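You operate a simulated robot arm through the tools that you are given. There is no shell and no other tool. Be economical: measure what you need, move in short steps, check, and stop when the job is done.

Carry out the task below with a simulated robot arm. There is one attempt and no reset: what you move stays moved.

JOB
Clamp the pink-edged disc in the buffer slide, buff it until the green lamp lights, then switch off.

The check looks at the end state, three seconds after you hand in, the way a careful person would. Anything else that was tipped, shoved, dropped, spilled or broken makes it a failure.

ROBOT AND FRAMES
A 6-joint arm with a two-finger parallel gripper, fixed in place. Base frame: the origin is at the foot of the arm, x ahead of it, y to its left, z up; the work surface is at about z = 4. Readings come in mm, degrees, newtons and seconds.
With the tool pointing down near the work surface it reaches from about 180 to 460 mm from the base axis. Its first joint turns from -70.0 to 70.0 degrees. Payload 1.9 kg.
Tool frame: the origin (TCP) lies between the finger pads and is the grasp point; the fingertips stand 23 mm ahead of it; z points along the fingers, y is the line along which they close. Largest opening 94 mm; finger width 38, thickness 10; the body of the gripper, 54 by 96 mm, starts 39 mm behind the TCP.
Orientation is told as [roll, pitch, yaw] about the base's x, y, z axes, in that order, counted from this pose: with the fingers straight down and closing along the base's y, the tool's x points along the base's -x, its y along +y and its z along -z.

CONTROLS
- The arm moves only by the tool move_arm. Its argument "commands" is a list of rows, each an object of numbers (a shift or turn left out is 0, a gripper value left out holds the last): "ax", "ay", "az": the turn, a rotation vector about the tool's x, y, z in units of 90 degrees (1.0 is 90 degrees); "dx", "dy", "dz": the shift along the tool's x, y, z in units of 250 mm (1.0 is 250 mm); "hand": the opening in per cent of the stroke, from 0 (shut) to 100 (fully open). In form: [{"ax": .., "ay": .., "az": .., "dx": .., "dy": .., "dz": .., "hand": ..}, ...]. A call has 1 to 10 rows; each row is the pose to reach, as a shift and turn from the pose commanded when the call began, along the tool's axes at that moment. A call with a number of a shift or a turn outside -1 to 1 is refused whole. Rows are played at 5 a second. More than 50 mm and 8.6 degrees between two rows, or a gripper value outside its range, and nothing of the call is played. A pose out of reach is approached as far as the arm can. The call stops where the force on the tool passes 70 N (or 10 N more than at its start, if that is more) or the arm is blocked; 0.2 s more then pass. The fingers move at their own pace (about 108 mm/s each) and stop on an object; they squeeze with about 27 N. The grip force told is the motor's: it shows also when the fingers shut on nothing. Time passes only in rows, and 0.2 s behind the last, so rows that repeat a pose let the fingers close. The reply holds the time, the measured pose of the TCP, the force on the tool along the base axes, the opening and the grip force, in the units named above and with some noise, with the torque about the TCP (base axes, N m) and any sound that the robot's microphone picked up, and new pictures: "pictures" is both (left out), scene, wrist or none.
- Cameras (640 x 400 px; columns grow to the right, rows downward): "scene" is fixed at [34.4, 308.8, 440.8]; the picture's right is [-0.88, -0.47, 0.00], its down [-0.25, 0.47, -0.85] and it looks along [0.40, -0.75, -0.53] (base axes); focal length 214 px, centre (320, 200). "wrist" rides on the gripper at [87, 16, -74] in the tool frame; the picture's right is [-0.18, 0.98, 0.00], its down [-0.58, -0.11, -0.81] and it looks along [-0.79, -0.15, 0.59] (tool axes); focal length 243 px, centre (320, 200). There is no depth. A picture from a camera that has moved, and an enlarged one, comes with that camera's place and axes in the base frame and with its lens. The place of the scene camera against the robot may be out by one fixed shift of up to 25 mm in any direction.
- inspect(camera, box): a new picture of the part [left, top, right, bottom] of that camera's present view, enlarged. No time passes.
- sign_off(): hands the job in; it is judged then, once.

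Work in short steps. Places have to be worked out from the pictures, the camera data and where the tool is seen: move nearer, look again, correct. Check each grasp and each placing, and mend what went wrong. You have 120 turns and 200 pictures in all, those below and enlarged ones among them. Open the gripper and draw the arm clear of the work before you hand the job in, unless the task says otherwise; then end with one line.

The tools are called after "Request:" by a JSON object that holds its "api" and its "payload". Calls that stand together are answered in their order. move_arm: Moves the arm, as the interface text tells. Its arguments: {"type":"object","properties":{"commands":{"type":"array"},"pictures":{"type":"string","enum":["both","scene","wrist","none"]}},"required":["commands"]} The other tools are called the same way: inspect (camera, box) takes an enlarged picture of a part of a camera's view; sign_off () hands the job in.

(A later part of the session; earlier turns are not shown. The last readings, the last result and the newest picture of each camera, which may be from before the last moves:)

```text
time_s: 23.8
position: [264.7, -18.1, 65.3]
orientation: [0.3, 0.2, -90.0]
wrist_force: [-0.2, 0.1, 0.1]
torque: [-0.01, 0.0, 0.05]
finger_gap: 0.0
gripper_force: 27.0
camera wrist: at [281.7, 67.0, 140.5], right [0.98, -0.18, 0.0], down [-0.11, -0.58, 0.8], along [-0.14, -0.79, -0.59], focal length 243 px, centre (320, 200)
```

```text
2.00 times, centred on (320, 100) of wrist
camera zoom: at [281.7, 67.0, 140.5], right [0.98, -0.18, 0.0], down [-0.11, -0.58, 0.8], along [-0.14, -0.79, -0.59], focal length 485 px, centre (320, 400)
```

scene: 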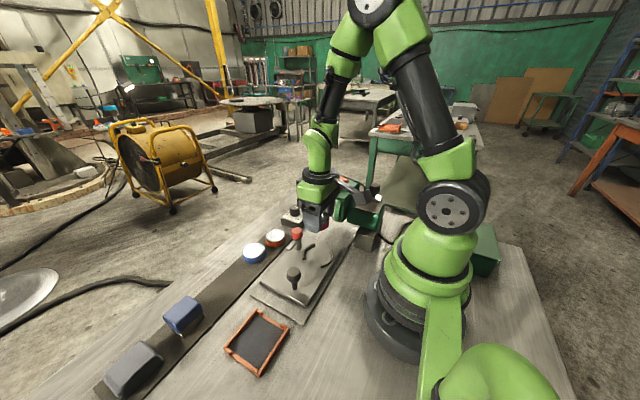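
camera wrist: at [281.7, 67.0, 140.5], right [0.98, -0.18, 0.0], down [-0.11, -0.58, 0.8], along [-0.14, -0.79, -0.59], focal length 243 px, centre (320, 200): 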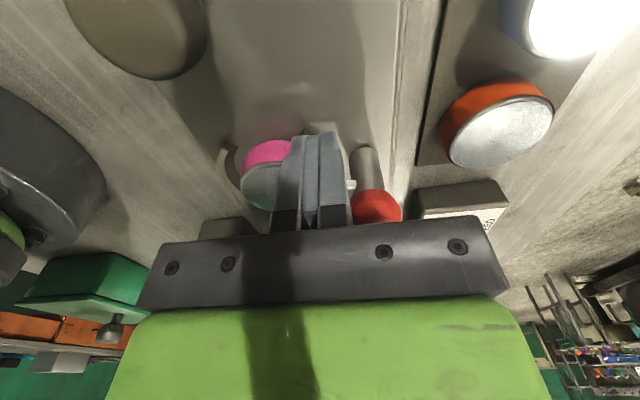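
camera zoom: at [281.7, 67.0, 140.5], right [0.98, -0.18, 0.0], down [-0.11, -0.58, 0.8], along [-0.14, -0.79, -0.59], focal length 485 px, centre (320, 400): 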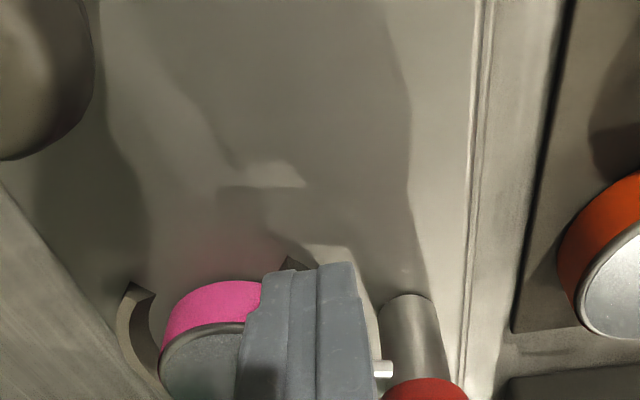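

The arm reached its stop (the slide itself crept a few mm). I retreat and inspect the clamp.

Request:
{"api": "move_arm", "payload": {"commands": [{"dx": 0.04}, {"dx": 0.06, "dz": -0.15}, {"dx": 0.1, "dz": -0.32}, {"dx": 0.2, "dz": -0.42}, {"dx": 0.2, "dz": -0.42}], "pictures": "wrist"}}

Request:
{"api": "inspect", "payload": {"camera": "scene", "box": [260, 210, 360, 290]}}

Request:
{"api": "inspect", "payload": {"camera": "wrist", "box": [180, 0, 420, 200]}}

```text
time_s: 25.0
position: [264.0, 35.5, 171.2]
orientation: [0.3, 0.2, -89.9]
wrist_force: [0.1, -0.6, 0.0]
torque: [-0.01, -0.01, 0.02]
finger_gap: 0.1
gripper_force: 27.0
camera wrist: at [280.0, 119.2, 244.2], right [0.98, -0.18, 0.0], down [-0.11, -0.58, 0.8], along [-0.15, -0.79, -0.59], focal length 243 px, centre (320, 200)
```

wrist: 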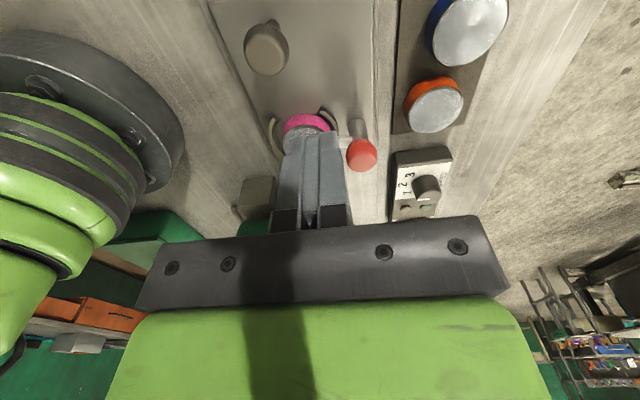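

```text
5.00 times, centred on (310, 250) of scene
camera zoom: at [34.4, 308.8, 440.8], right [-0.88, -0.47, 0.0], down [-0.25, 0.47, -0.85], along [0.4, -0.75, -0.53], focal length 1072 px, centre (370, -50)
```

zoom: 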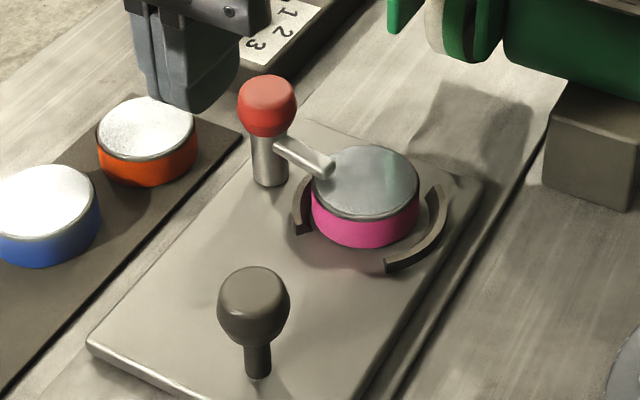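

```text
2.00 times, centred on (300, 100) of wrist
camera zoom: at [280.0, 119.2, 244.2], right [0.98, -0.18, 0.0], down [-0.11, -0.58, 0.8], along [-0.15, -0.79, -0.59], focal length 485 px, centre (360, 400)
```

zoom: 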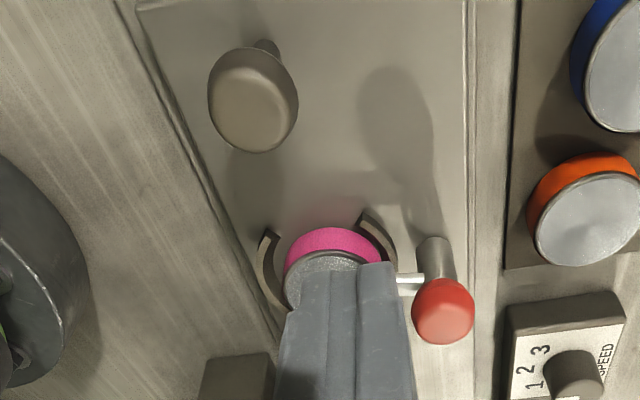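

The clamp arm now lies over the disc rim. Next I go to the slide's black knob (≈(228,57,60)) with open fingers closing along x.

Request:
{"api": "move_arm", "payload": {"commands": [{"dx": 0.04, "dy": -0.07, "hand": 64}, {"dx": 0.082, "dy": -0.144, "dz": 0.05}, {"dx": 0.082, "dy": -0.144, "dz": 0.2}, {"dx": 0.082, "dy": -0.144, "dz": 0.2}], "pictures": "wrist"}}

Request:
{"api": "inspect", "payload": {"camera": "scene", "box": [250, 210, 350, 310]}}

```text
time_s: 26.0
position: [229.7, 53.9, 118.3]
orientation: [0.2, 0.2, -89.9]
wrist_force: [-0.8, -0.6, 0.2]
torque: [0.0, -0.02, 0.0]
finger_gap: 60.4
gripper_force: 0.1
camera wrist: at [245.1, 138.2, 193.8], right [0.98, -0.18, 0.0], down [-0.11, -0.58, 0.8], along [-0.15, -0.79, -0.59], focal length 243 px, centre (320, 200)
```

wrist: 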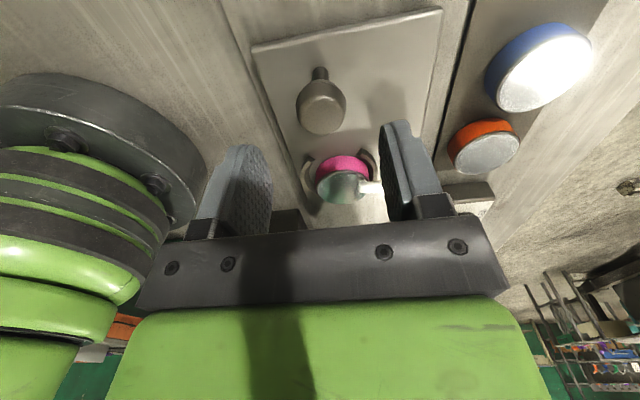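

```text
4.00 times, centred on (300, 260) of scene
camera zoom: at [34.4, 308.8, 440.8], right [-0.88, -0.47, 0.0], down [-0.25, 0.47, -0.85], along [0.4, -0.75, -0.53], focal length 858 px, centre (400, -40)
```

zoom: 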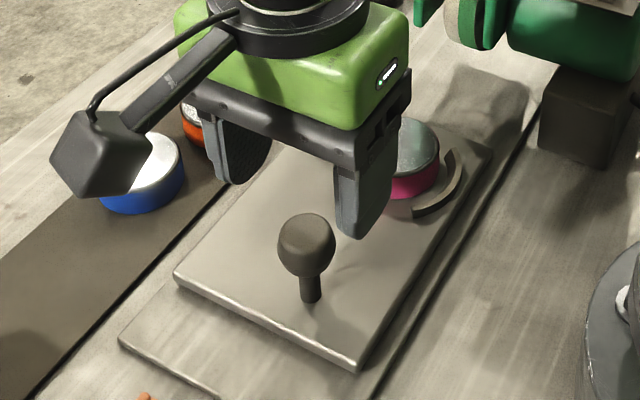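

The knob is at ≈(229,53.5), right under the TCP. Descend and grip it.

Request:
{"api": "move_arm", "payload": {"commands": [{"dz": 0.1}, {"dz": 0.2}, {"dz": 0.232}, {"dz": 0.232, "hand": 20}, {"dz": 0.232, "hand": 10}, {"dz": 0.232, "hand": 10}], "pictures": "wrist"}}

Request:
{"api": "inspect", "payload": {"camera": "scene", "box": [250, 190, 370, 310]}}

```text
time_s: 27.4
position: [229.4, 53.3, 60.3]
orientation: [0.3, 0.1, -89.9]
wrist_force: [7.3, -0.6, -19.0]
torque: [-0.05, 0.29, -0.03]
finger_gap: 31.9
gripper_force: 44.8
camera wrist: at [245.9, 137.2, 135.2], right [0.98, -0.18, 0.0], down [-0.11, -0.58, 0.8], along [-0.15, -0.79, -0.59], focal length 243 px, centre (320, 200)
```

wrist: 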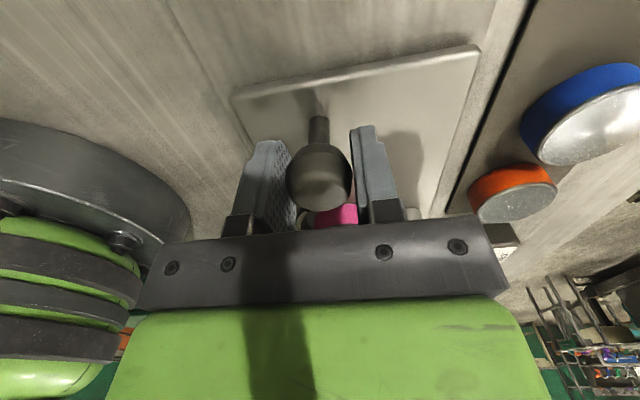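

```text
3.33 times, centred on (310, 250) of scene
camera zoom: at [34.4, 308.8, 440.8], right [-0.88, -0.47, 0.0], down [-0.25, 0.47, -0.85], along [0.4, -0.75, -0.53], focal length 715 px, centre (353, 33)
```

zoom: 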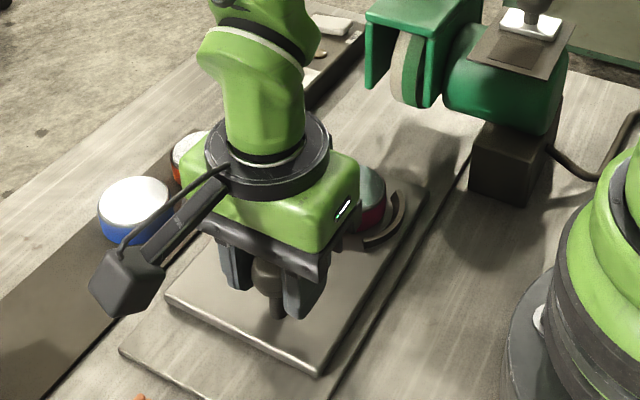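

Gripped (gap 32). I slide it gently toward −y, checking forces.

Request:
{"api": "move_arm", "payload": {"commands": [{"dx": -0.04}, {"dx": -0.08}, {"dx": -0.12}, {"dx": -0.16}, {"dx": -0.2}, {"dx": -0.24}, {"dx": -0.24}], "pictures": "wrist"}}

Request:
{"api": "inspect", "payload": {"camera": "scene", "box": [260, 170, 380, 290]}}

```text
time_s: 29.0
position: [229.7, -6.9, 62.6]
orientation: [0.2, 0.3, -89.9]
wrist_force: [19.2, -0.3, -20.5]
torque: [0.0, 0.42, -0.01]
finger_gap: 31.8
gripper_force: 45.6
camera wrist: at [245.7, 77.9, 137.3], right [0.98, -0.18, 0.01], down [-0.11, -0.58, 0.8], along [-0.14, -0.79, -0.59], focal length 243 px, centre (320, 200)
```

wrist: 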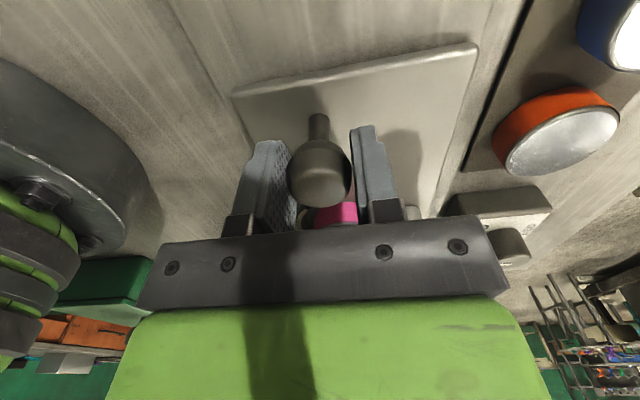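

```text
3.33 times, centred on (320, 230) of scene
camera zoom: at [34.4, 308.8, 440.8], right [-0.88, -0.47, 0.0], down [-0.25, 0.47, -0.85], along [0.4, -0.75, -0.53], focal length 715 px, centre (320, 100)
```

zoom: 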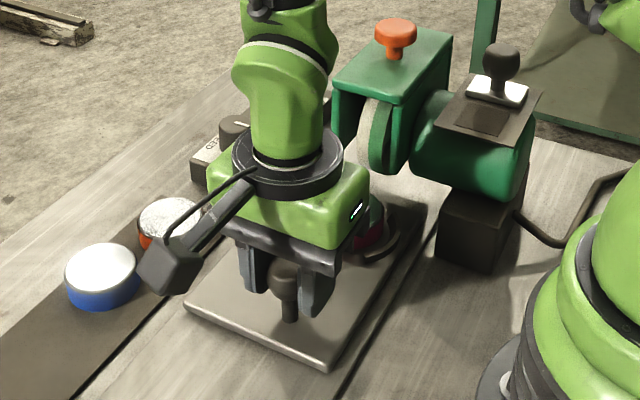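

The slide follows. Disc now ≈ y −107. Another 40 mm.

Request:
{"api": "move_arm", "payload": {"commands": [{"dx": -0.03, "dy": 0.004}, {"dx": -0.06, "dy": 0.006}, {"dx": -0.09, "dy": 0.006}, {"dx": -0.12, "dy": 0.006}, {"dx": -0.15, "dy": 0.006}, {"dx": -0.15, "dy": 0.006}], "pictures": "wrist"}}

Request:
{"api": "inspect", "payload": {"camera": "scene", "box": [280, 170, 380, 270]}}

```text
time_s: 30.4
position: [230.6, -44.5, 60.9]
orientation: [0.3, 0.1, -90.1]
wrist_force: [-7.3, -0.8, 31.7]
torque: [0.21, 0.51, -0.02]
finger_gap: 31.7
gripper_force: 44.8
camera wrist: at [245.9, 40.5, 135.7], right [0.98, -0.18, 0.0], down [-0.11, -0.58, 0.81], along [-0.15, -0.79, -0.59], focal length 243 px, centre (320, 200)
```

wrist: 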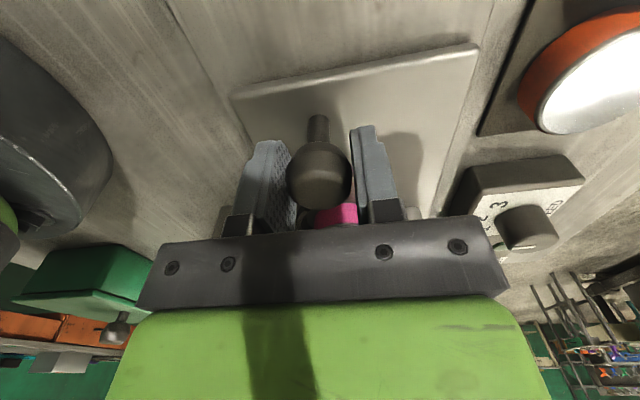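

```text
4.00 times, centred on (330, 220) of scene
camera zoom: at [34.3, 308.8, 440.8], right [-0.88, -0.47, 0.0], down [-0.25, 0.47, -0.85], along [0.4, -0.75, -0.53], focal length 858 px, centre (280, 120)
```

zoom: 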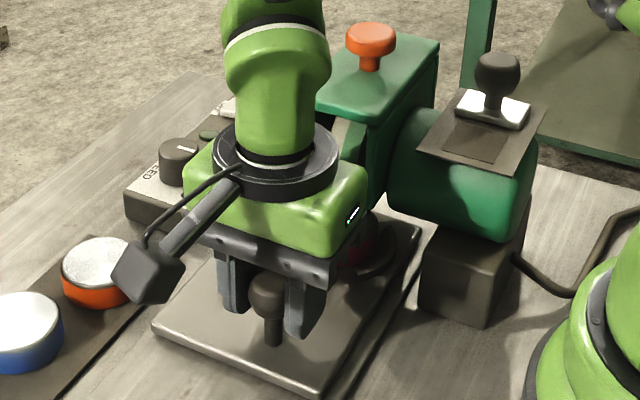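

Still clear of the hood. Disc centre ≈ y −144; I feed another 20 mm in small steps.

Request:
{"api": "move_arm", "payload": {"commands": [{"dx": -0.02}, {"dx": -0.04}, {"dx": -0.06}, {"dx": -0.08}, {"dx": -0.08}], "pictures": "none"}}

Request:
{"api": "inspect", "payload": {"camera": "scene", "box": [280, 170, 380, 270]}}

```text
time_s: 31.6
position: [230.0, -63.6, 60.3]
orientation: [0.8, 0.1, -89.9]
wrist_force: [27.9, 1.7, 31.1]
torque: [0.24, 0.47, 0.0]
finger_gap: 32.0
gripper_force: 45.4
```

```text
4.00 times, centred on (330, 220) of scene
camera zoom: at [34.4, 308.9, 440.8], right [-0.88, -0.47, 0.0], down [-0.25, 0.47, -0.85], along [0.4, -0.75, -0.53], focal length 858 px, centre (280, 120)
```

zoom: 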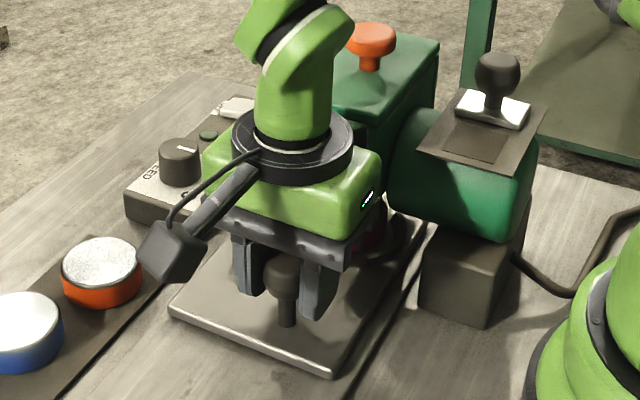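

Request:
{"api": "move_arm", "payload": {"commands": [{"dx": -0.02}, {"dx": -0.04}, {"dx": -0.06}, {"dx": -0.08}, {"dx": -0.08}], "pictures": "none"}}

Request:
{"api": "inspect", "payload": {"camera": "scene", "box": [280, 170, 380, 270]}}

```text
time_s: 32.5
position: [230.9, -77.2, 57.9]
orientation: [1.2, 0.1, -89.8]
wrist_force: [1.8, 0.1, 5.7]
torque: [0.09, 0.8, -0.02]
finger_gap: 31.9
gripper_force: 44.9
out of reach, approached as far as the arm can: row 1, 2, 3, 4
stopped in row 4: the force on the tool passed its limit at 78 N (the readings are from after the stop); the commanded pose is now the measured one
```

```text
4.00 times, centred on (330, 220) of scene
camera zoom: at [34.4, 308.8, 440.8], right [-0.88, -0.47, 0.0], down [-0.25, 0.47, -0.85], along [0.4, -0.75, -0.53], focal length 858 px, centre (280, 120)
```

zoom: 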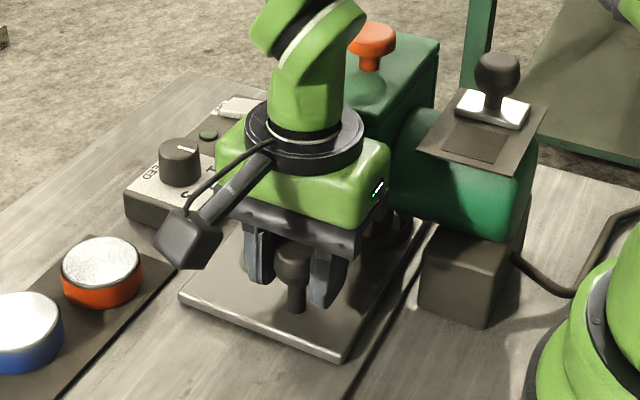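

The arm was at a joint limit and met resistance; disc centre ≈ y −177. I release the knob, rise and look where the disc is relative to the wheel.

Request:
{"api": "move_arm", "payload": {"commands": [{"hand": 60}, {"hand": 64}, {"dz": -0.1}, {"dz": -0.24, "dx": 0.05}, {"dz": -0.4, "dx": 0.2}, {"dz": -0.4, "dx": 0.35}, {"dz": -0.4, "dx": 0.35}], "pictures": "wrist"}}

Request:
{"api": "inspect", "payload": {"camera": "scene", "box": [280, 165, 380, 265]}}

Request:
{"api": "inspect", "payload": {"camera": "wrist", "box": [200, 60, 440, 220]}}

```text
refused: row 5 steps farther than a row can; nothing moved
```

```text
4.00 times, centred on (330, 215) of scene
camera zoom: at [34.4, 308.8, 440.8], right [-0.88, -0.47, 0.0], down [-0.25, 0.47, -0.85], along [0.4, -0.75, -0.53], focal length 858 px, centre (280, 140)
```

zoom: 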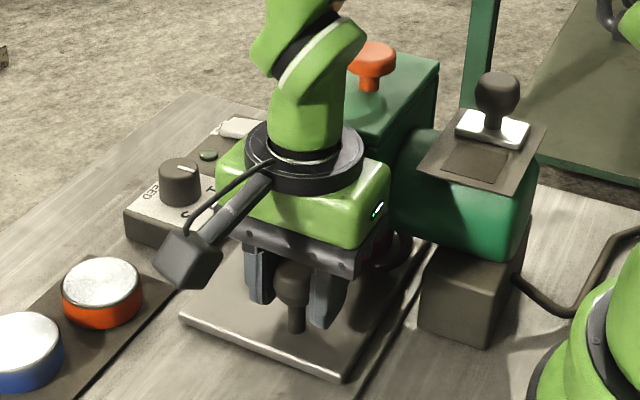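

```text
2.50 times, centred on (320, 140) of wrist
camera zoom: at [244.4, 7.9, 133.1], right [0.98, -0.18, 0.02], down [-0.12, -0.58, 0.8], along [-0.13, -0.79, -0.6], focal length 606 px, centre (320, 350)
```

zoom: 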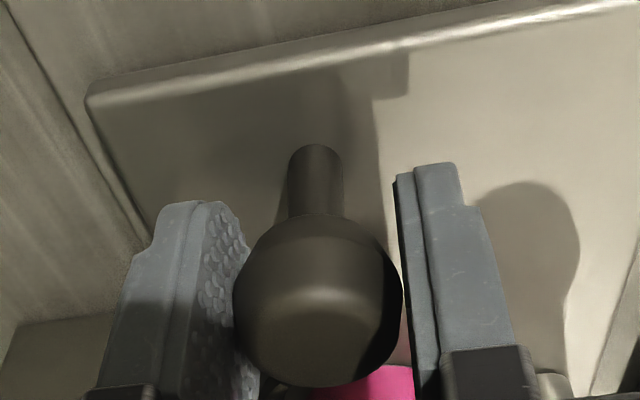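

Row spacing was too large; I repeat the release with smaller steps.

Request:
{"api": "move_arm", "payload": {"commands": [{"hand": 60}, {"hand": 64}, {"dz": -0.1}, {"dz": -0.24, "dx": 0.05}, {"dz": -0.38, "dx": 0.12}, {"dz": -0.4, "dx": 0.27}, {"dz": -0.4, "dx": 0.35}, {"dz": -0.4, "dx": 0.35}], "pictures": "wrist"}}

Request:
{"api": "inspect", "payload": {"camera": "scene", "box": [280, 165, 380, 265]}}

Request:
{"api": "inspect", "payload": {"camera": "wrist", "box": [180, 0, 460, 220]}}

```text
time_s: 34.3
position: [222.2, -27.6, 141.3]
orientation: [3.1, -7.3, -90.9]
wrist_force: [0.6, 0.5, -0.1]
torque: [-0.01, 0.01, 0.0]
finger_gap: 60.1
gripper_force: 0.0
out of reach, approached as far as the arm can: row 3, 4, 5, 6, 7
camera wrist: at [235.9, 65.7, 205.7], right [0.98, -0.19, 0.07], down [-0.16, -0.47, 0.87], along [-0.13, -0.86, -0.49], focal length 243 px, centre (320, 200)
```

wrist: 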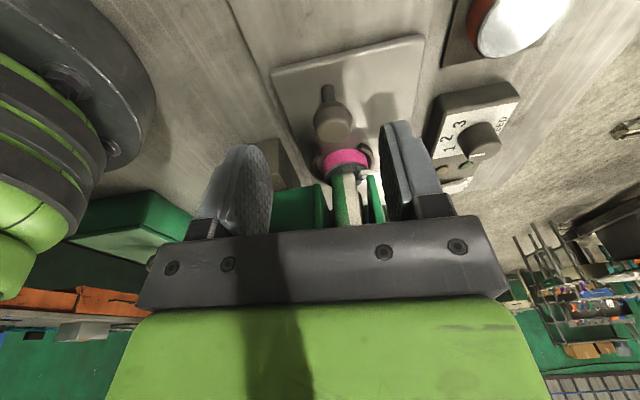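

```text
4.00 times, centred on (330, 215) of scene
camera zoom: at [34.4, 308.8, 440.8], right [-0.88, -0.47, 0.0], down [-0.25, 0.47, -0.85], along [0.4, -0.75, -0.53], focal length 858 px, centre (280, 140)
```

zoom: 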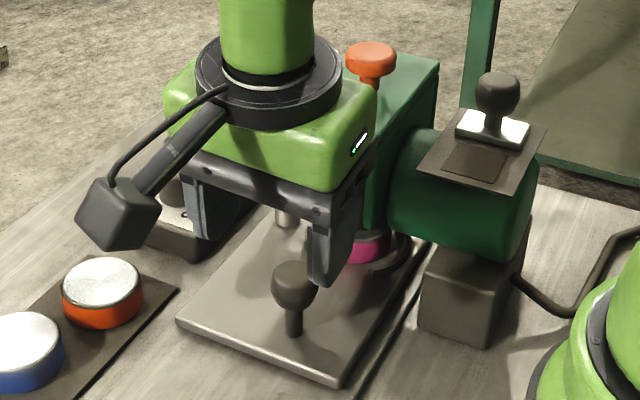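

```text
1.82 times, centred on (320, 110) of wrist
camera zoom: at [235.9, 65.7, 205.7], right [0.98, -0.19, 0.07], down [-0.16, -0.47, 0.87], along [-0.13, -0.86, -0.49], focal length 441 px, centre (320, 364)
```

zoom: 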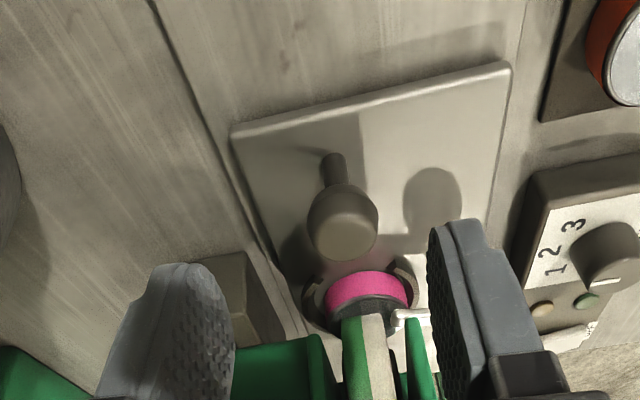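

The pink disc is part-way under the wheel. Yaw −90° is at a wrist limit here, so I turn back toward yaw 0 while moving to +y, then push the knob with closed fingers.

Request:
{"api": "move_arm", "payload": {"commands": [{"az": -0.09, "dx": 0.05}, {"az": -0.18, "dx": 0.1}, {"az": -0.27, "dx": 0.1}, {"az": -0.36, "dx": 0.1}, {"az": -0.45, "dx": 0.1}, {"az": -0.54, "dx": 0.1, "hand": 0}, {"az": -0.63, "dx": 0.1}, {"az": -0.72, "dx": 0.1}, {"az": -0.81, "dx": 0.1}, {"az": -0.9, "dx": 0.1}], "pictures": "none"}}

```text
time_s: 36.5
position: [228.9, 36.3, 157.5]
orientation: [0.3, -1.1, -8.6]
wrist_force: [0.4, 0.1, -0.1]
torque: [-0.01, -0.01, 0.01]
finger_gap: 0.1
gripper_force: 26.7
```

Request:
{"api": "move_arm", "payload": {"commands": [{"az": -0.09}, {"az": -0.095, "ay": -0.01}, {"az": -0.095, "ay": -0.01}], "pictures": "wrist"}}

Request:
{"api": "inspect", "payload": {"camera": "scene", "box": [270, 165, 370, 265]}}

Request:
{"api": "inspect", "payload": {"camera": "wrist", "box": [0, 0, 320, 220]}}

```text
time_s: 37.3
position: [225.6, 34.5, 158.5]
orientation: [0.1, -2.1, -0.2]
wrist_force: [-0.3, 0.5, 0.6]
torque: [0.01, 0.02, 0.01]
finger_gap: 0.0
gripper_force: 26.7
camera wrist: at [138.0, 50.3, 229.5], right [0.19, 0.98, 0.01], down [0.55, -0.11, 0.83], along [0.81, -0.15, -0.56], focal length 243 px, centre (320, 200)
```

wrist: 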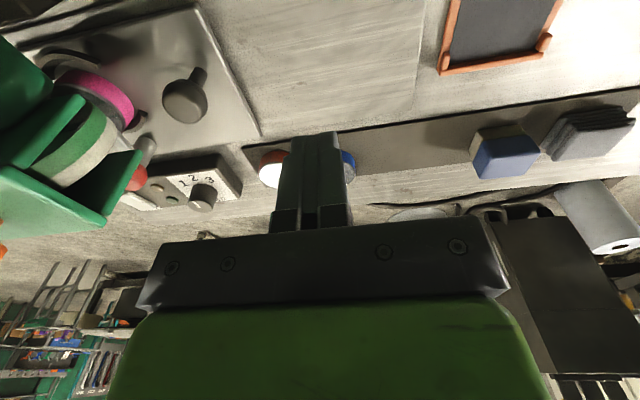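

```text
4.00 times, centred on (320, 215) of scene
camera zoom: at [34.4, 308.8, 440.8], right [-0.88, -0.47, 0.0], down [-0.25, 0.47, -0.85], along [0.4, -0.75, -0.53], focal length 858 px, centre (320, 140)
```

zoom: 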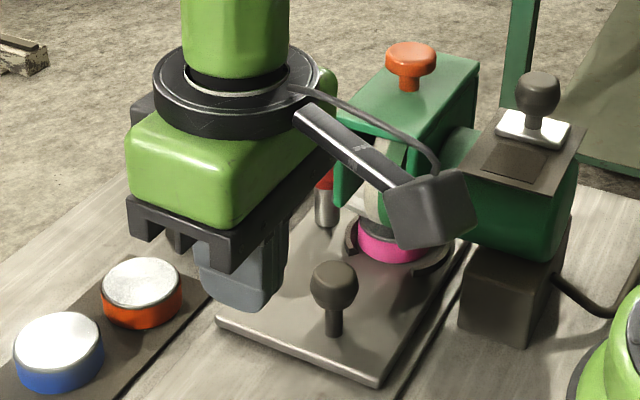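

```text
1.82 times, centred on (160, 110) of wrist
camera zoom: at [138.0, 50.3, 229.5], right [0.19, 0.98, 0.01], down [0.55, -0.11, 0.83], along [0.81, -0.15, -0.56], focal length 441 px, centre (611, 364)
```

zoom: 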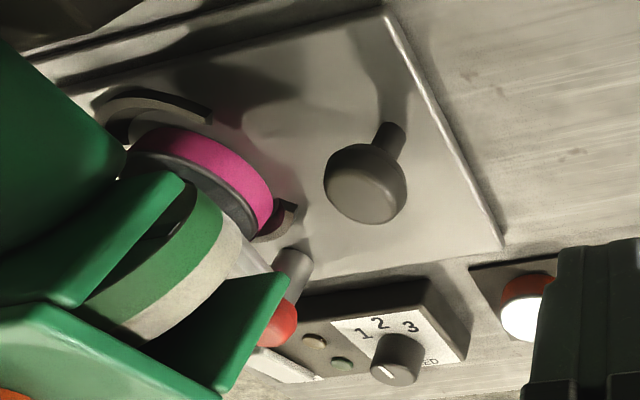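

Knob now at ≈(228,−73). I lower closed fingers on its +y side and nudge it on until it stops.

Request:
{"api": "move_arm", "payload": {"commands": [{"dy": -0.1, "dz": 0.13, "ay": 0.02}, {"dx": -0.008, "dy": -0.16, "dz": 0.27, "ay": 0.02}, {"dx": -0.008, "dy": -0.18, "dz": 0.39, "ay": 0.02}, {"dx": -0.008, "dy": -0.24, "dz": 0.39, "ay": 0.02}, {"dx": -0.008, "dy": -0.28, "dz": 0.39, "ay": 0.02}, {"dx": -0.008, "dy": -0.3, "dz": 0.39, "ay": 0.02}, {"dx": -0.008, "dy": -0.32, "dz": 0.39, "ay": 0.02}], "pictures": "wrist"}}

Request:
{"api": "inspect", "payload": {"camera": "scene", "box": [270, 165, 370, 265]}}

```text
time_s: 38.9
position: [231.1, -45.0, 61.5]
orientation: [-0.2, -0.2, -0.3]
wrist_force: [0.1, 0.2, 0.5]
torque: [-0.03, 0.0, 0.0]
finger_gap: 0.1
gripper_force: 27.4
camera wrist: at [145.2, -29.4, 134.7], right [0.19, 0.98, 0.0], down [0.58, -0.11, 0.81], along [0.79, -0.15, -0.59], focal length 243 px, centre (320, 200)
```

wrist: 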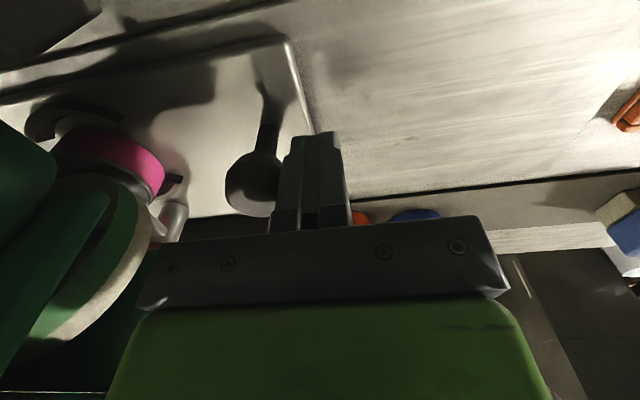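

```text
4.00 times, centred on (320, 215) of scene
camera zoom: at [34.4, 308.8, 440.8], right [-0.88, -0.47, 0.0], down [-0.25, 0.47, -0.85], along [0.4, -0.75, -0.53], focal length 858 px, centre (320, 140)
```

zoom: 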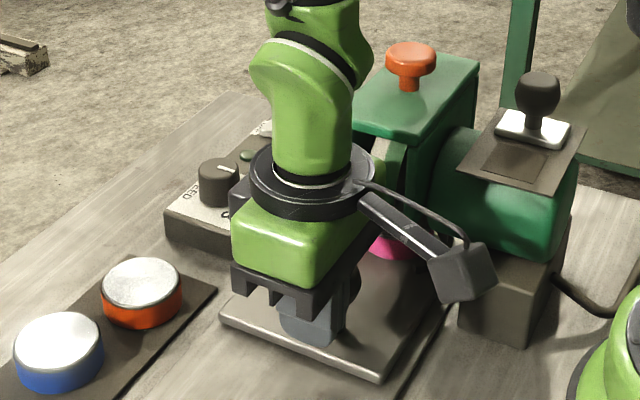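

Request:
{"api": "move_arm", "payload": {"commands": [{"dy": -0.015}, {"dy": -0.03}, {"dy": -0.045}, {"dy": -0.06}, {"dy": -0.075}, {"dy": -0.09}, {"dy": -0.1}, {"dy": -0.1}], "pictures": "wrist"}}

Request:
{"api": "inspect", "payload": {"camera": "scene", "box": [270, 165, 370, 265]}}

```text
time_s: 39.4
position: [232.2, -46.0, 60.4]
orientation: [0.1, 0.0, 0.4]
wrist_force: [3.4, 25.3, 1.8]
torque: [-0.13, 0.01, -0.01]
finger_gap: 0.0
gripper_force: 26.9
stopped in row 2: the force on the tool passed its limit at 90 N (the readings are from after the stop); the commanded pose is now the measured one
camera wrist: at [145.1, -32.2, 135.1], right [0.18, 0.98, 0.0], down [0.58, -0.11, 0.81], along [0.79, -0.14, -0.59], focal length 243 px, centre (320, 200)
```

wrist: 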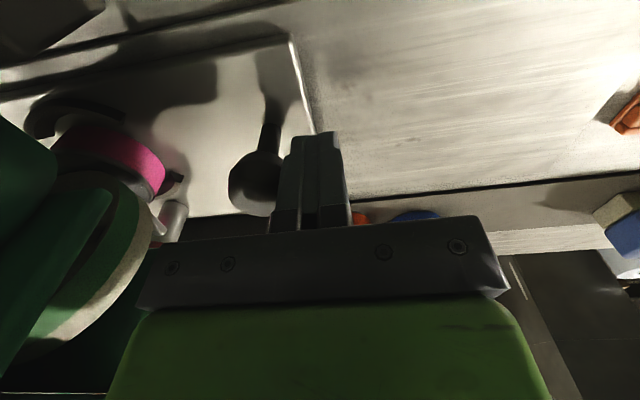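

```text
4.00 times, centred on (320, 215) of scene
camera zoom: at [34.4, 308.8, 440.8], right [-0.88, -0.47, 0.0], down [-0.25, 0.47, -0.85], along [0.4, -0.75, -0.53], focal length 858 px, centre (320, 140)
```

zoom: 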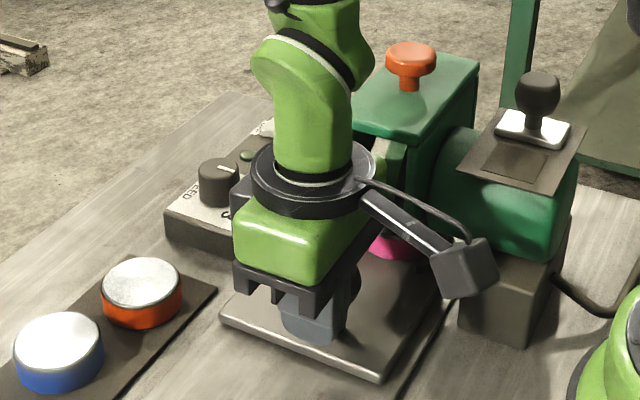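

Hard stop reached: slide is fully in. I back off and rise, then check the disc under the wheel.

Request:
{"api": "move_arm", "payload": {"commands": [{"dy": 0.1}, {"dy": 0.15, "dz": -0.14}, {"dy": 0.15, "dz": -0.32}, {"dy": 0.15, "dz": -0.5}, {"dx": -0.12, "dy": 0.15, "dz": -0.6}, {"dx": -0.28, "dy": 0.1, "dz": -0.6}, {"dx": -0.42, "dy": 0.05, "dz": -0.6}, {"dx": -0.46, "dy": -0.1, "dz": -0.6}, {"dx": -0.46, "dy": -0.2, "dz": -0.6}, {"dx": -0.46, "dy": -0.2, "dz": -0.6}], "pictures": "wrist"}}

Request:
{"api": "inspect", "payload": {"camera": "scene", "box": [280, 165, 380, 265]}}

```text
time_s: 41.6
position: [348.5, -96.8, 209.4]
orientation: [0.0, 0.0, 0.3]
wrist_force: [-0.7, -0.7, -0.1]
torque: [-0.03, -0.02, 0.01]
finger_gap: 0.2
gripper_force: 27.6
camera wrist: at [261.8, -81.7, 284.1], right [0.18, 0.98, 0.0], down [0.58, -0.11, 0.81], along [0.79, -0.14, -0.59], focal length 243 px, centre (320, 200)
```

wrist: 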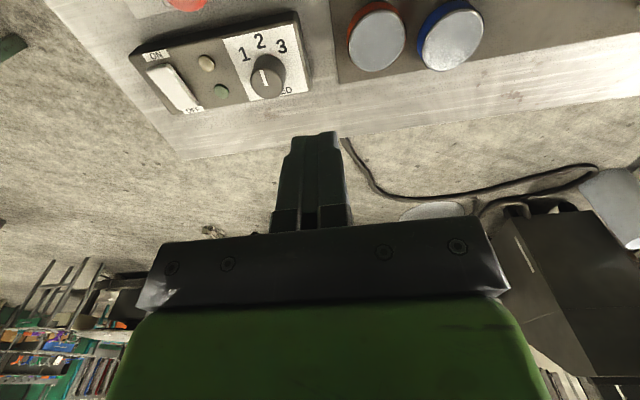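

```text
4.00 times, centred on (330, 215) of scene
camera zoom: at [34.4, 308.8, 440.8], right [-0.88, -0.47, 0.0], down [-0.25, 0.47, -0.85], along [0.4, -0.75, -0.53], focal length 858 px, centre (280, 140)
```

zoom: 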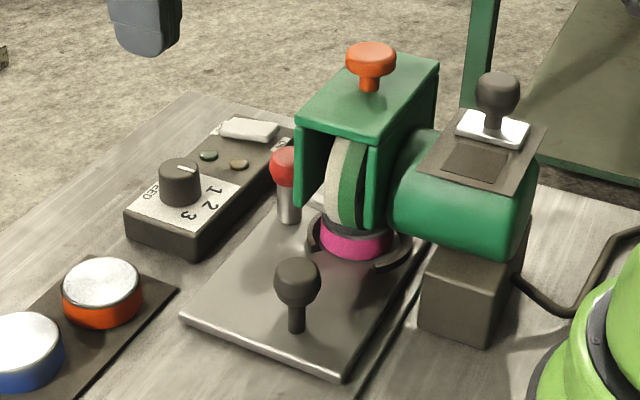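

The disc is properly under the wheel with the clamp on. Now I zoom on the control box to locate the rocker.

Request:
{"api": "inspect", "payload": {"camera": "wrist", "box": [120, 0, 320, 130]}}

Request:
{"api": "inspect", "payload": {"camera": "scene", "box": [280, 185, 340, 235]}}

```text
3.08 times, centred on (220, 65) of wrist
camera zoom: at [261.8, -81.7, 284.1], right [0.18, 0.98, 0.0], down [0.58, -0.11, 0.81], along [0.79, -0.14, -0.59], focal length 746 px, centre (628, 615)
```

zoom: 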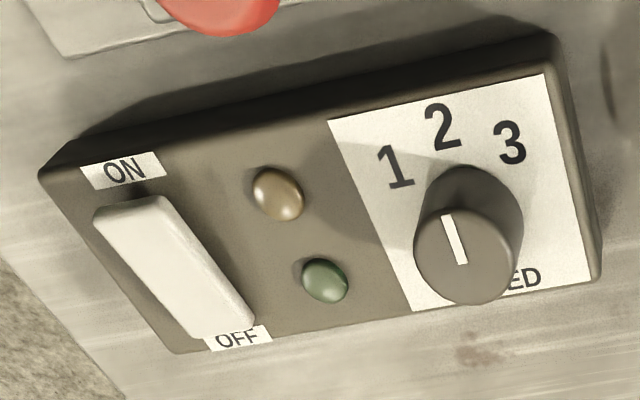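

```text
8.00 times, centred on (310, 210) of scene
camera zoom: at [34.4, 308.8, 440.8], right [-0.88, -0.47, 0.0], down [-0.25, 0.47, -0.85], along [0.4, -0.75, -0.53], focal length 1716 px, centre (400, 120)
```

zoom: 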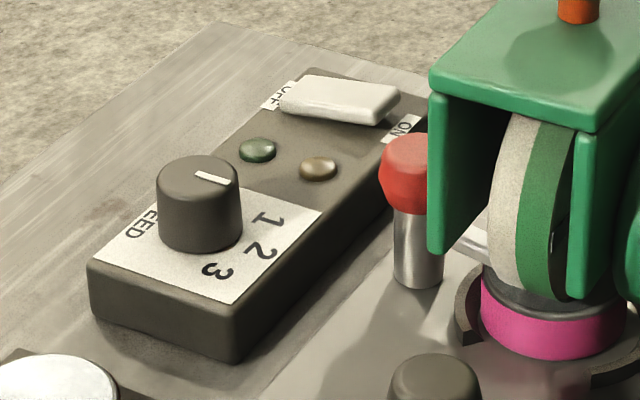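

Rocker ON end ≈(349,−251,~48), dial at 2. I move above it while yawing toward +90° so the camera swings away from the hood and the narrow finger side lies along the rocker.

Request:
{"api": "move_arm", "payload": {"commands": [{"az": -0.09, "dy": -0.05}, {"az": -0.18, "dy": -0.1}, {"az": -0.27, "dy": -0.15}, {"az": -0.36, "dy": -0.2}, {"az": -0.45, "dy": -0.25}, {"az": -0.54, "dy": -0.32}, {"az": -0.63, "dy": -0.4}, {"az": -0.72, "dy": -0.48}, {"az": -0.81, "dy": -0.56}, {"az": -0.9, "dy": -0.6}], "pictures": "wrist"}}

```text
time_s: 43.8
position: [348.7, -247.2, 210.9]
orientation: [0.0, -0.1, 81.3]
wrist_force: [0.4, 0.6, 0.1]
torque: [-0.01, -0.01, -0.02]
finger_gap: 0.0
gripper_force: 26.9
camera wrist: at [319.2, -331.8, 285.7], right [-0.94, 0.33, 0.0], down [0.19, 0.56, 0.81], along [0.27, 0.76, -0.59], focal length 243 px, centre (320, 200)
```

wrist: 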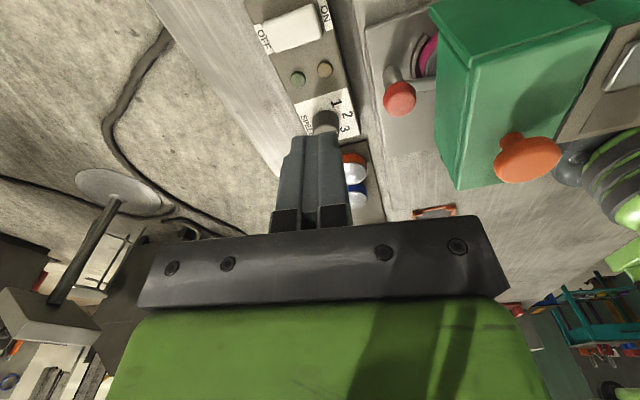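

Good view of the panel. I descend to z≈115 and re-measure.

Request:
{"api": "move_arm", "payload": {"commands": [{"dz": 0.15}, {"dz": 0.3}, {"dz": 0.38}, {"dz": 0.38}], "pictures": "wrist"}}

Request:
{"api": "inspect", "payload": {"camera": "wrist", "box": [200, 0, 400, 150]}}

Request:
{"api": "inspect", "payload": {"camera": "scene", "box": [280, 165, 360, 235]}}

```text
time_s: 44.8
position: [346.3, -247.2, 114.0]
orientation: [-0.1, 0.1, 81.3]
wrist_force: [0.1, 0.6, -0.2]
torque: [-0.01, 0.01, 0.02]
finger_gap: 0.1
gripper_force: 26.8
camera wrist: at [317.8, -330.8, 188.7], right [-0.94, 0.33, 0.0], down [0.2, 0.56, 0.81], along [0.27, 0.76, -0.59], focal length 243 px, centre (320, 200)
```

wrist: 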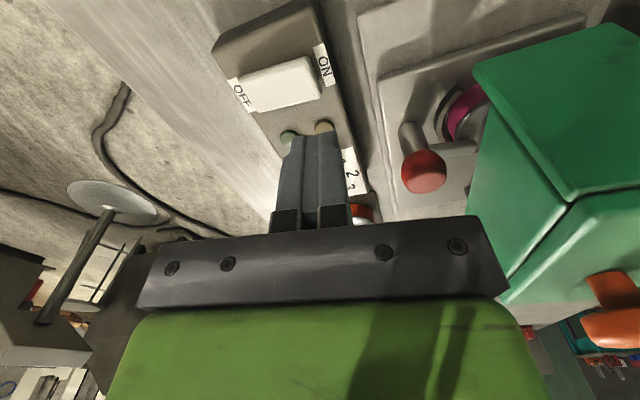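

```text
2.67 times, centred on (300, 75) of wrist
camera zoom: at [317.8, -330.8, 188.7], right [-0.94, 0.33, 0.0], down [0.2, 0.56, 0.81], along [0.27, 0.76, -0.59], focal length 647 px, centre (373, 533)
```

zoom: 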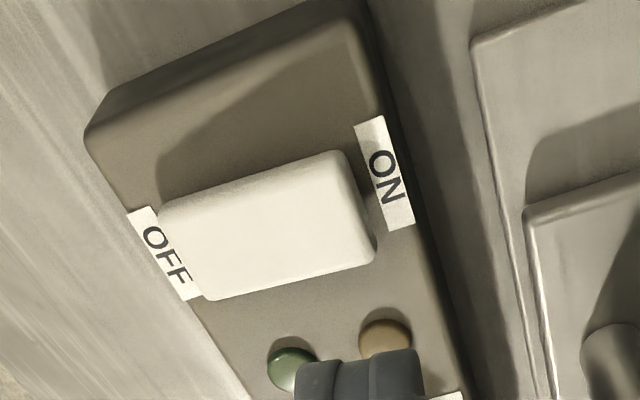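

```text
5.71 times, centred on (320, 200) of scene
camera zoom: at [34.4, 308.8, 440.8], right [-0.88, -0.47, 0.0], down [-0.25, 0.47, -0.85], along [0.4, -0.75, -0.53], focal length 1226 px, centre (320, 200)
```

zoom: 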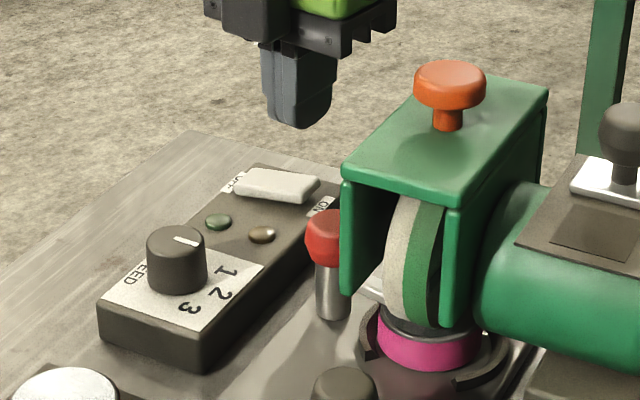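

Triangulated: rocker ON end ≈(349,−258,36), rocker centre ≈(371,−260). I press the ON end down in small steps.

Request:
{"api": "move_arm", "payload": {"commands": [{"dx": 0.042, "dy": -0.018, "dz": 0.1}, {"dx": 0.042, "dy": -0.018, "dz": 0.18}, {"dx": 0.042, "dy": -0.018, "dz": 0.2}, {"dx": 0.042, "dy": -0.018, "dz": 0.21}, {"dx": 0.042, "dy": -0.018, "dz": 0.22}, {"dx": 0.042, "dy": -0.018, "dz": 0.23}, {"dx": 0.042, "dy": -0.018, "dz": 0.24}, {"dx": 0.042, "dy": -0.018, "dz": 0.25}], "pictures": "wrist"}}

Request:
{"api": "inspect", "payload": {"camera": "wrist", "box": [200, 0, 400, 200]}}

```text
time_s: 46.4
position: [349.4, -257.2, 61.6]
orientation: [-0.2, -0.1, 81.0]
wrist_force: [-8.8, 4.8, 13.6]
torque: [0.27, 0.04, 0.15]
finger_gap: 0.0
gripper_force: 27.4
stopped in row 7: the force on the tool passed its limit at 78 N (the readings are from after the stop); the commanded pose is now the measured one
camera wrist: at [321.0, -342.6, 135.1], right [-0.94, 0.34, 0.0], down [0.2, 0.56, 0.81], along [0.27, 0.76, -0.59], focal length 243 px, centre (320, 200)
```

wrist: 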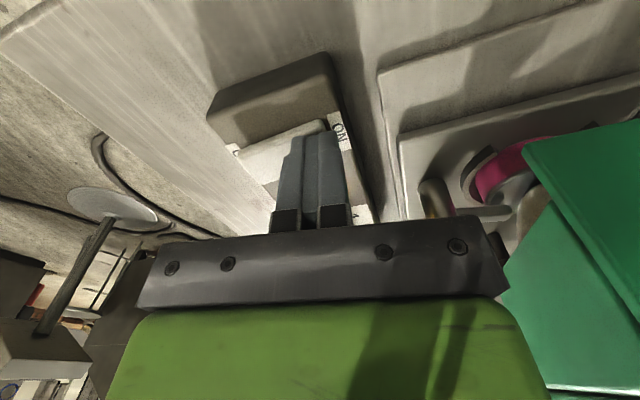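

```text
2.00 times, centred on (300, 100) of wrist
camera zoom: at [321.0, -342.6, 135.1], right [-0.94, 0.34, 0.0], down [0.2, 0.56, 0.81], along [0.27, 0.76, -0.59], focal length 485 px, centre (360, 400)
```

zoom: 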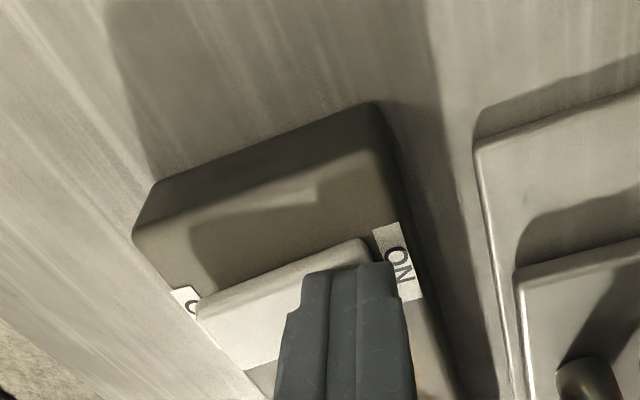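

Contact at tip z≈36–38 with a force peak. I lift off and check the rocker and lamps.

Request:
{"api": "move_arm", "payload": {"commands": [{"dz": -0.1}, {"dz": -0.2}, {"dz": -0.2}], "pictures": "wrist"}}

Request:
{"api": "inspect", "payload": {"camera": "wrist", "box": [200, 0, 400, 150]}}

Request:
{"api": "inspect", "payload": {"camera": "scene", "box": [280, 165, 360, 235]}}

```text
time_s: 47.2
position: [348.5, -257.2, 112.7]
orientation: [0.0, -0.1, 81.1]
wrist_force: [0.1, -0.8, 0.2]
torque: [0.02, 0.0, 0.0]
finger_gap: 0.1
gripper_force: 27.1
camera wrist: at [320.1, -341.8, 185.4], right [-0.94, 0.33, 0.0], down [0.2, 0.56, 0.81], along [0.27, 0.76, -0.59], focal length 243 px, centre (320, 200)
```

wrist: 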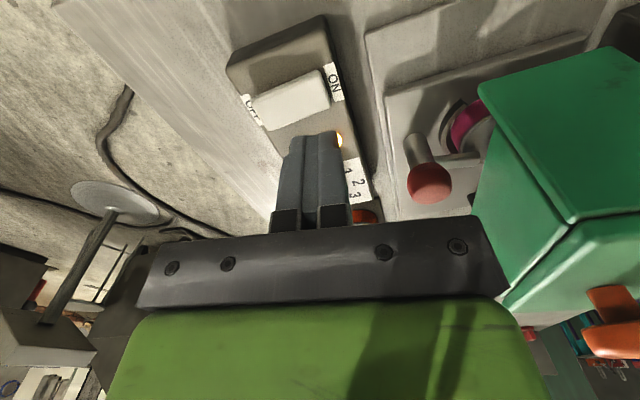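

```text
2.67 times, centred on (300, 75) of wrist
camera zoom: at [320.1, -341.8, 185.4], right [-0.94, 0.33, 0.0], down [0.2, 0.56, 0.81], along [0.27, 0.76, -0.59], focal length 647 px, centre (373, 533)
```

zoom: 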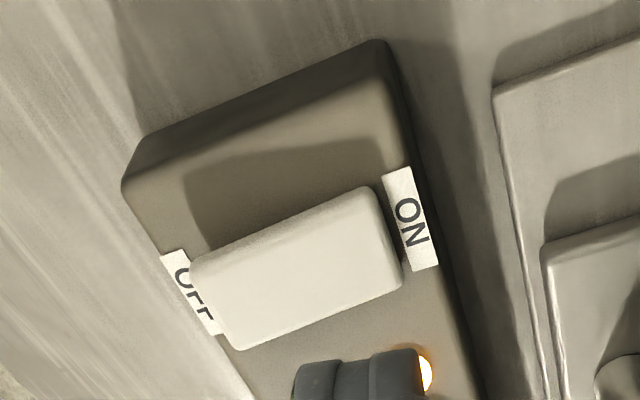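

```text
5.71 times, centred on (320, 200) of scene
camera zoom: at [34.4, 308.8, 440.8], right [-0.88, -0.47, 0.0], down [-0.25, 0.47, -0.85], along [0.4, -0.75, -0.53], focal length 1226 px, centre (320, 200)
```

zoom: 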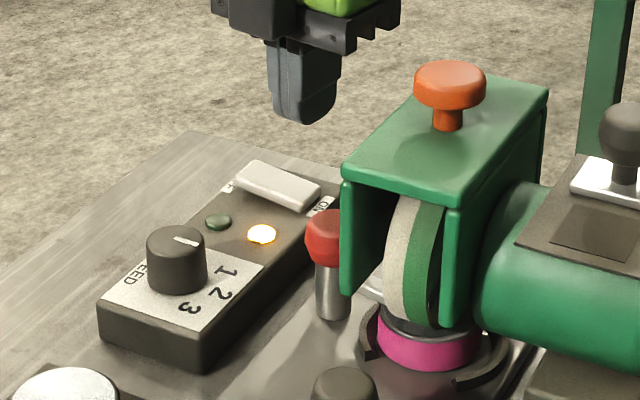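

The rocker flipped to ON and the amber (running) lamp lit. While it buffs I move toward the OFF end and hover, watching the lamps.

Request:
{"api": "move_arm", "payload": {"commands": [{"dy": -0.07, "dx": -0.005}, {"dy": -0.12, "dx": -0.01}, {"dy": -0.12, "dx": -0.01, "dz": 0.06}, {"dy": -0.12, "dx": -0.01, "dz": 0.06}, {"dy": -0.12, "dx": -0.01, "dz": 0.06}], "pictures": "wrist"}}

Request:
{"api": "inspect", "payload": {"camera": "scene", "box": [280, 165, 360, 235]}}

```text
time_s: 48.4
position: [382.5, -259.4, 95.3]
orientation: [-0.2, -0.1, 81.1]
wrist_force: [-0.2, 0.0, 0.3]
torque: [0.01, -0.01, 0.02]
finger_gap: 0.0
gripper_force: 27.1
camera wrist: at [352.1, -343.0, 169.5], right [-0.94, 0.33, 0.0], down [0.2, 0.56, 0.81], along [0.27, 0.76, -0.59], focal length 243 px, centre (320, 200)
```

wrist: 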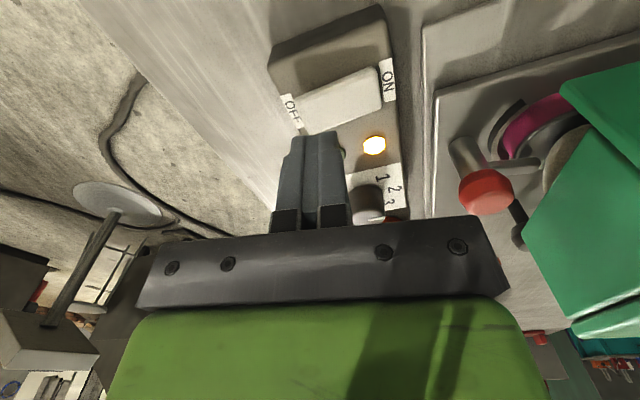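

```text
5.71 times, centred on (320, 200) of scene
camera zoom: at [34.4, 308.8, 440.8], right [-0.88, -0.47, 0.0], down [-0.25, 0.47, -0.85], along [0.4, -0.75, -0.53], focal length 1226 px, centre (320, 200)
```

zoom: 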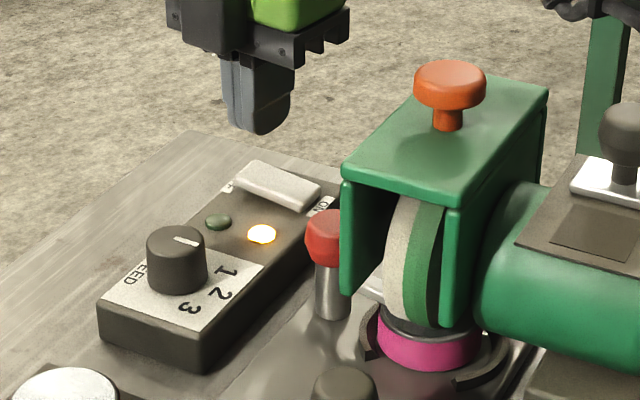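

Request:
{"api": "move_arm", "payload": {"commands": [{}, {}, {}, {}, {}, {}, {}, {}, {}, {}], "pictures": "none"}}

Request:
{"api": "inspect", "payload": {"camera": "scene", "box": [280, 165, 360, 235]}}

```text
time_s: 50.6
position: [381.8, -259.2, 95.4]
orientation: [-0.3, -0.1, 81.1]
wrist_force: [-1.0, 0.6, -0.2]
torque: [0.01, 0.02, 0.03]
finger_gap: 0.1
gripper_force: 27.4
```

```text
5.71 times, centred on (320, 200) of scene
camera zoom: at [34.4, 308.8, 440.8], right [-0.88, -0.47, 0.0], down [-0.25, 0.47, -0.85], along [0.4, -0.75, -0.53], focal length 1226 px, centre (320, 200)
```

zoom: 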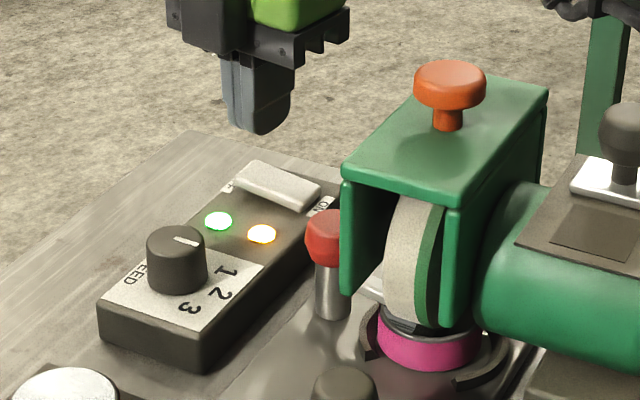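

Green lamp is lit. I press the OFF end now.

Request:
{"api": "move_arm", "payload": {"commands": [{"dy": -0.016, "dz": 0.08}, {"dy": -0.016, "dz": 0.12}, {"dy": -0.016, "dz": 0.135}, {"dy": -0.016, "dz": 0.15}, {"dy": -0.016, "dz": 0.165}, {"dy": -0.016, "dz": 0.18}], "pictures": "none"}}

Request:
{"api": "inspect", "payload": {"camera": "scene", "box": [280, 165, 360, 235]}}

```text
time_s: 51.7
position: [381.6, -257.8, 62.3]
orientation: [-0.7, -0.2, 80.8]
wrist_force: [-6.9, 3.8, 10.3]
torque: [-0.02, 0.26, -0.14]
finger_gap: 0.0
gripper_force: 26.6
out of reach, approached as far as the arm can: row 2, 3, 4, 5
stopped in row 5: the force on the tool passed its limit at 79 N (the readings are from after the stop); the commanded pose is now the measured one
```

```text
5.71 times, centred on (320, 200) of scene
camera zoom: at [34.4, 308.9, 440.8], right [-0.88, -0.47, 0.0], down [-0.25, 0.47, -0.85], along [0.4, -0.75, -0.53], focal length 1226 px, centre (320, 200)
```

zoom: 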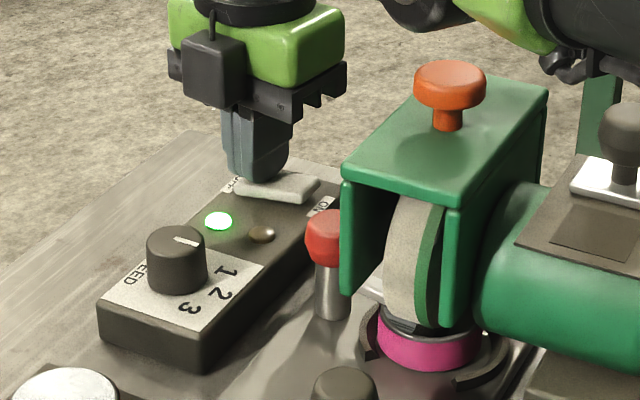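

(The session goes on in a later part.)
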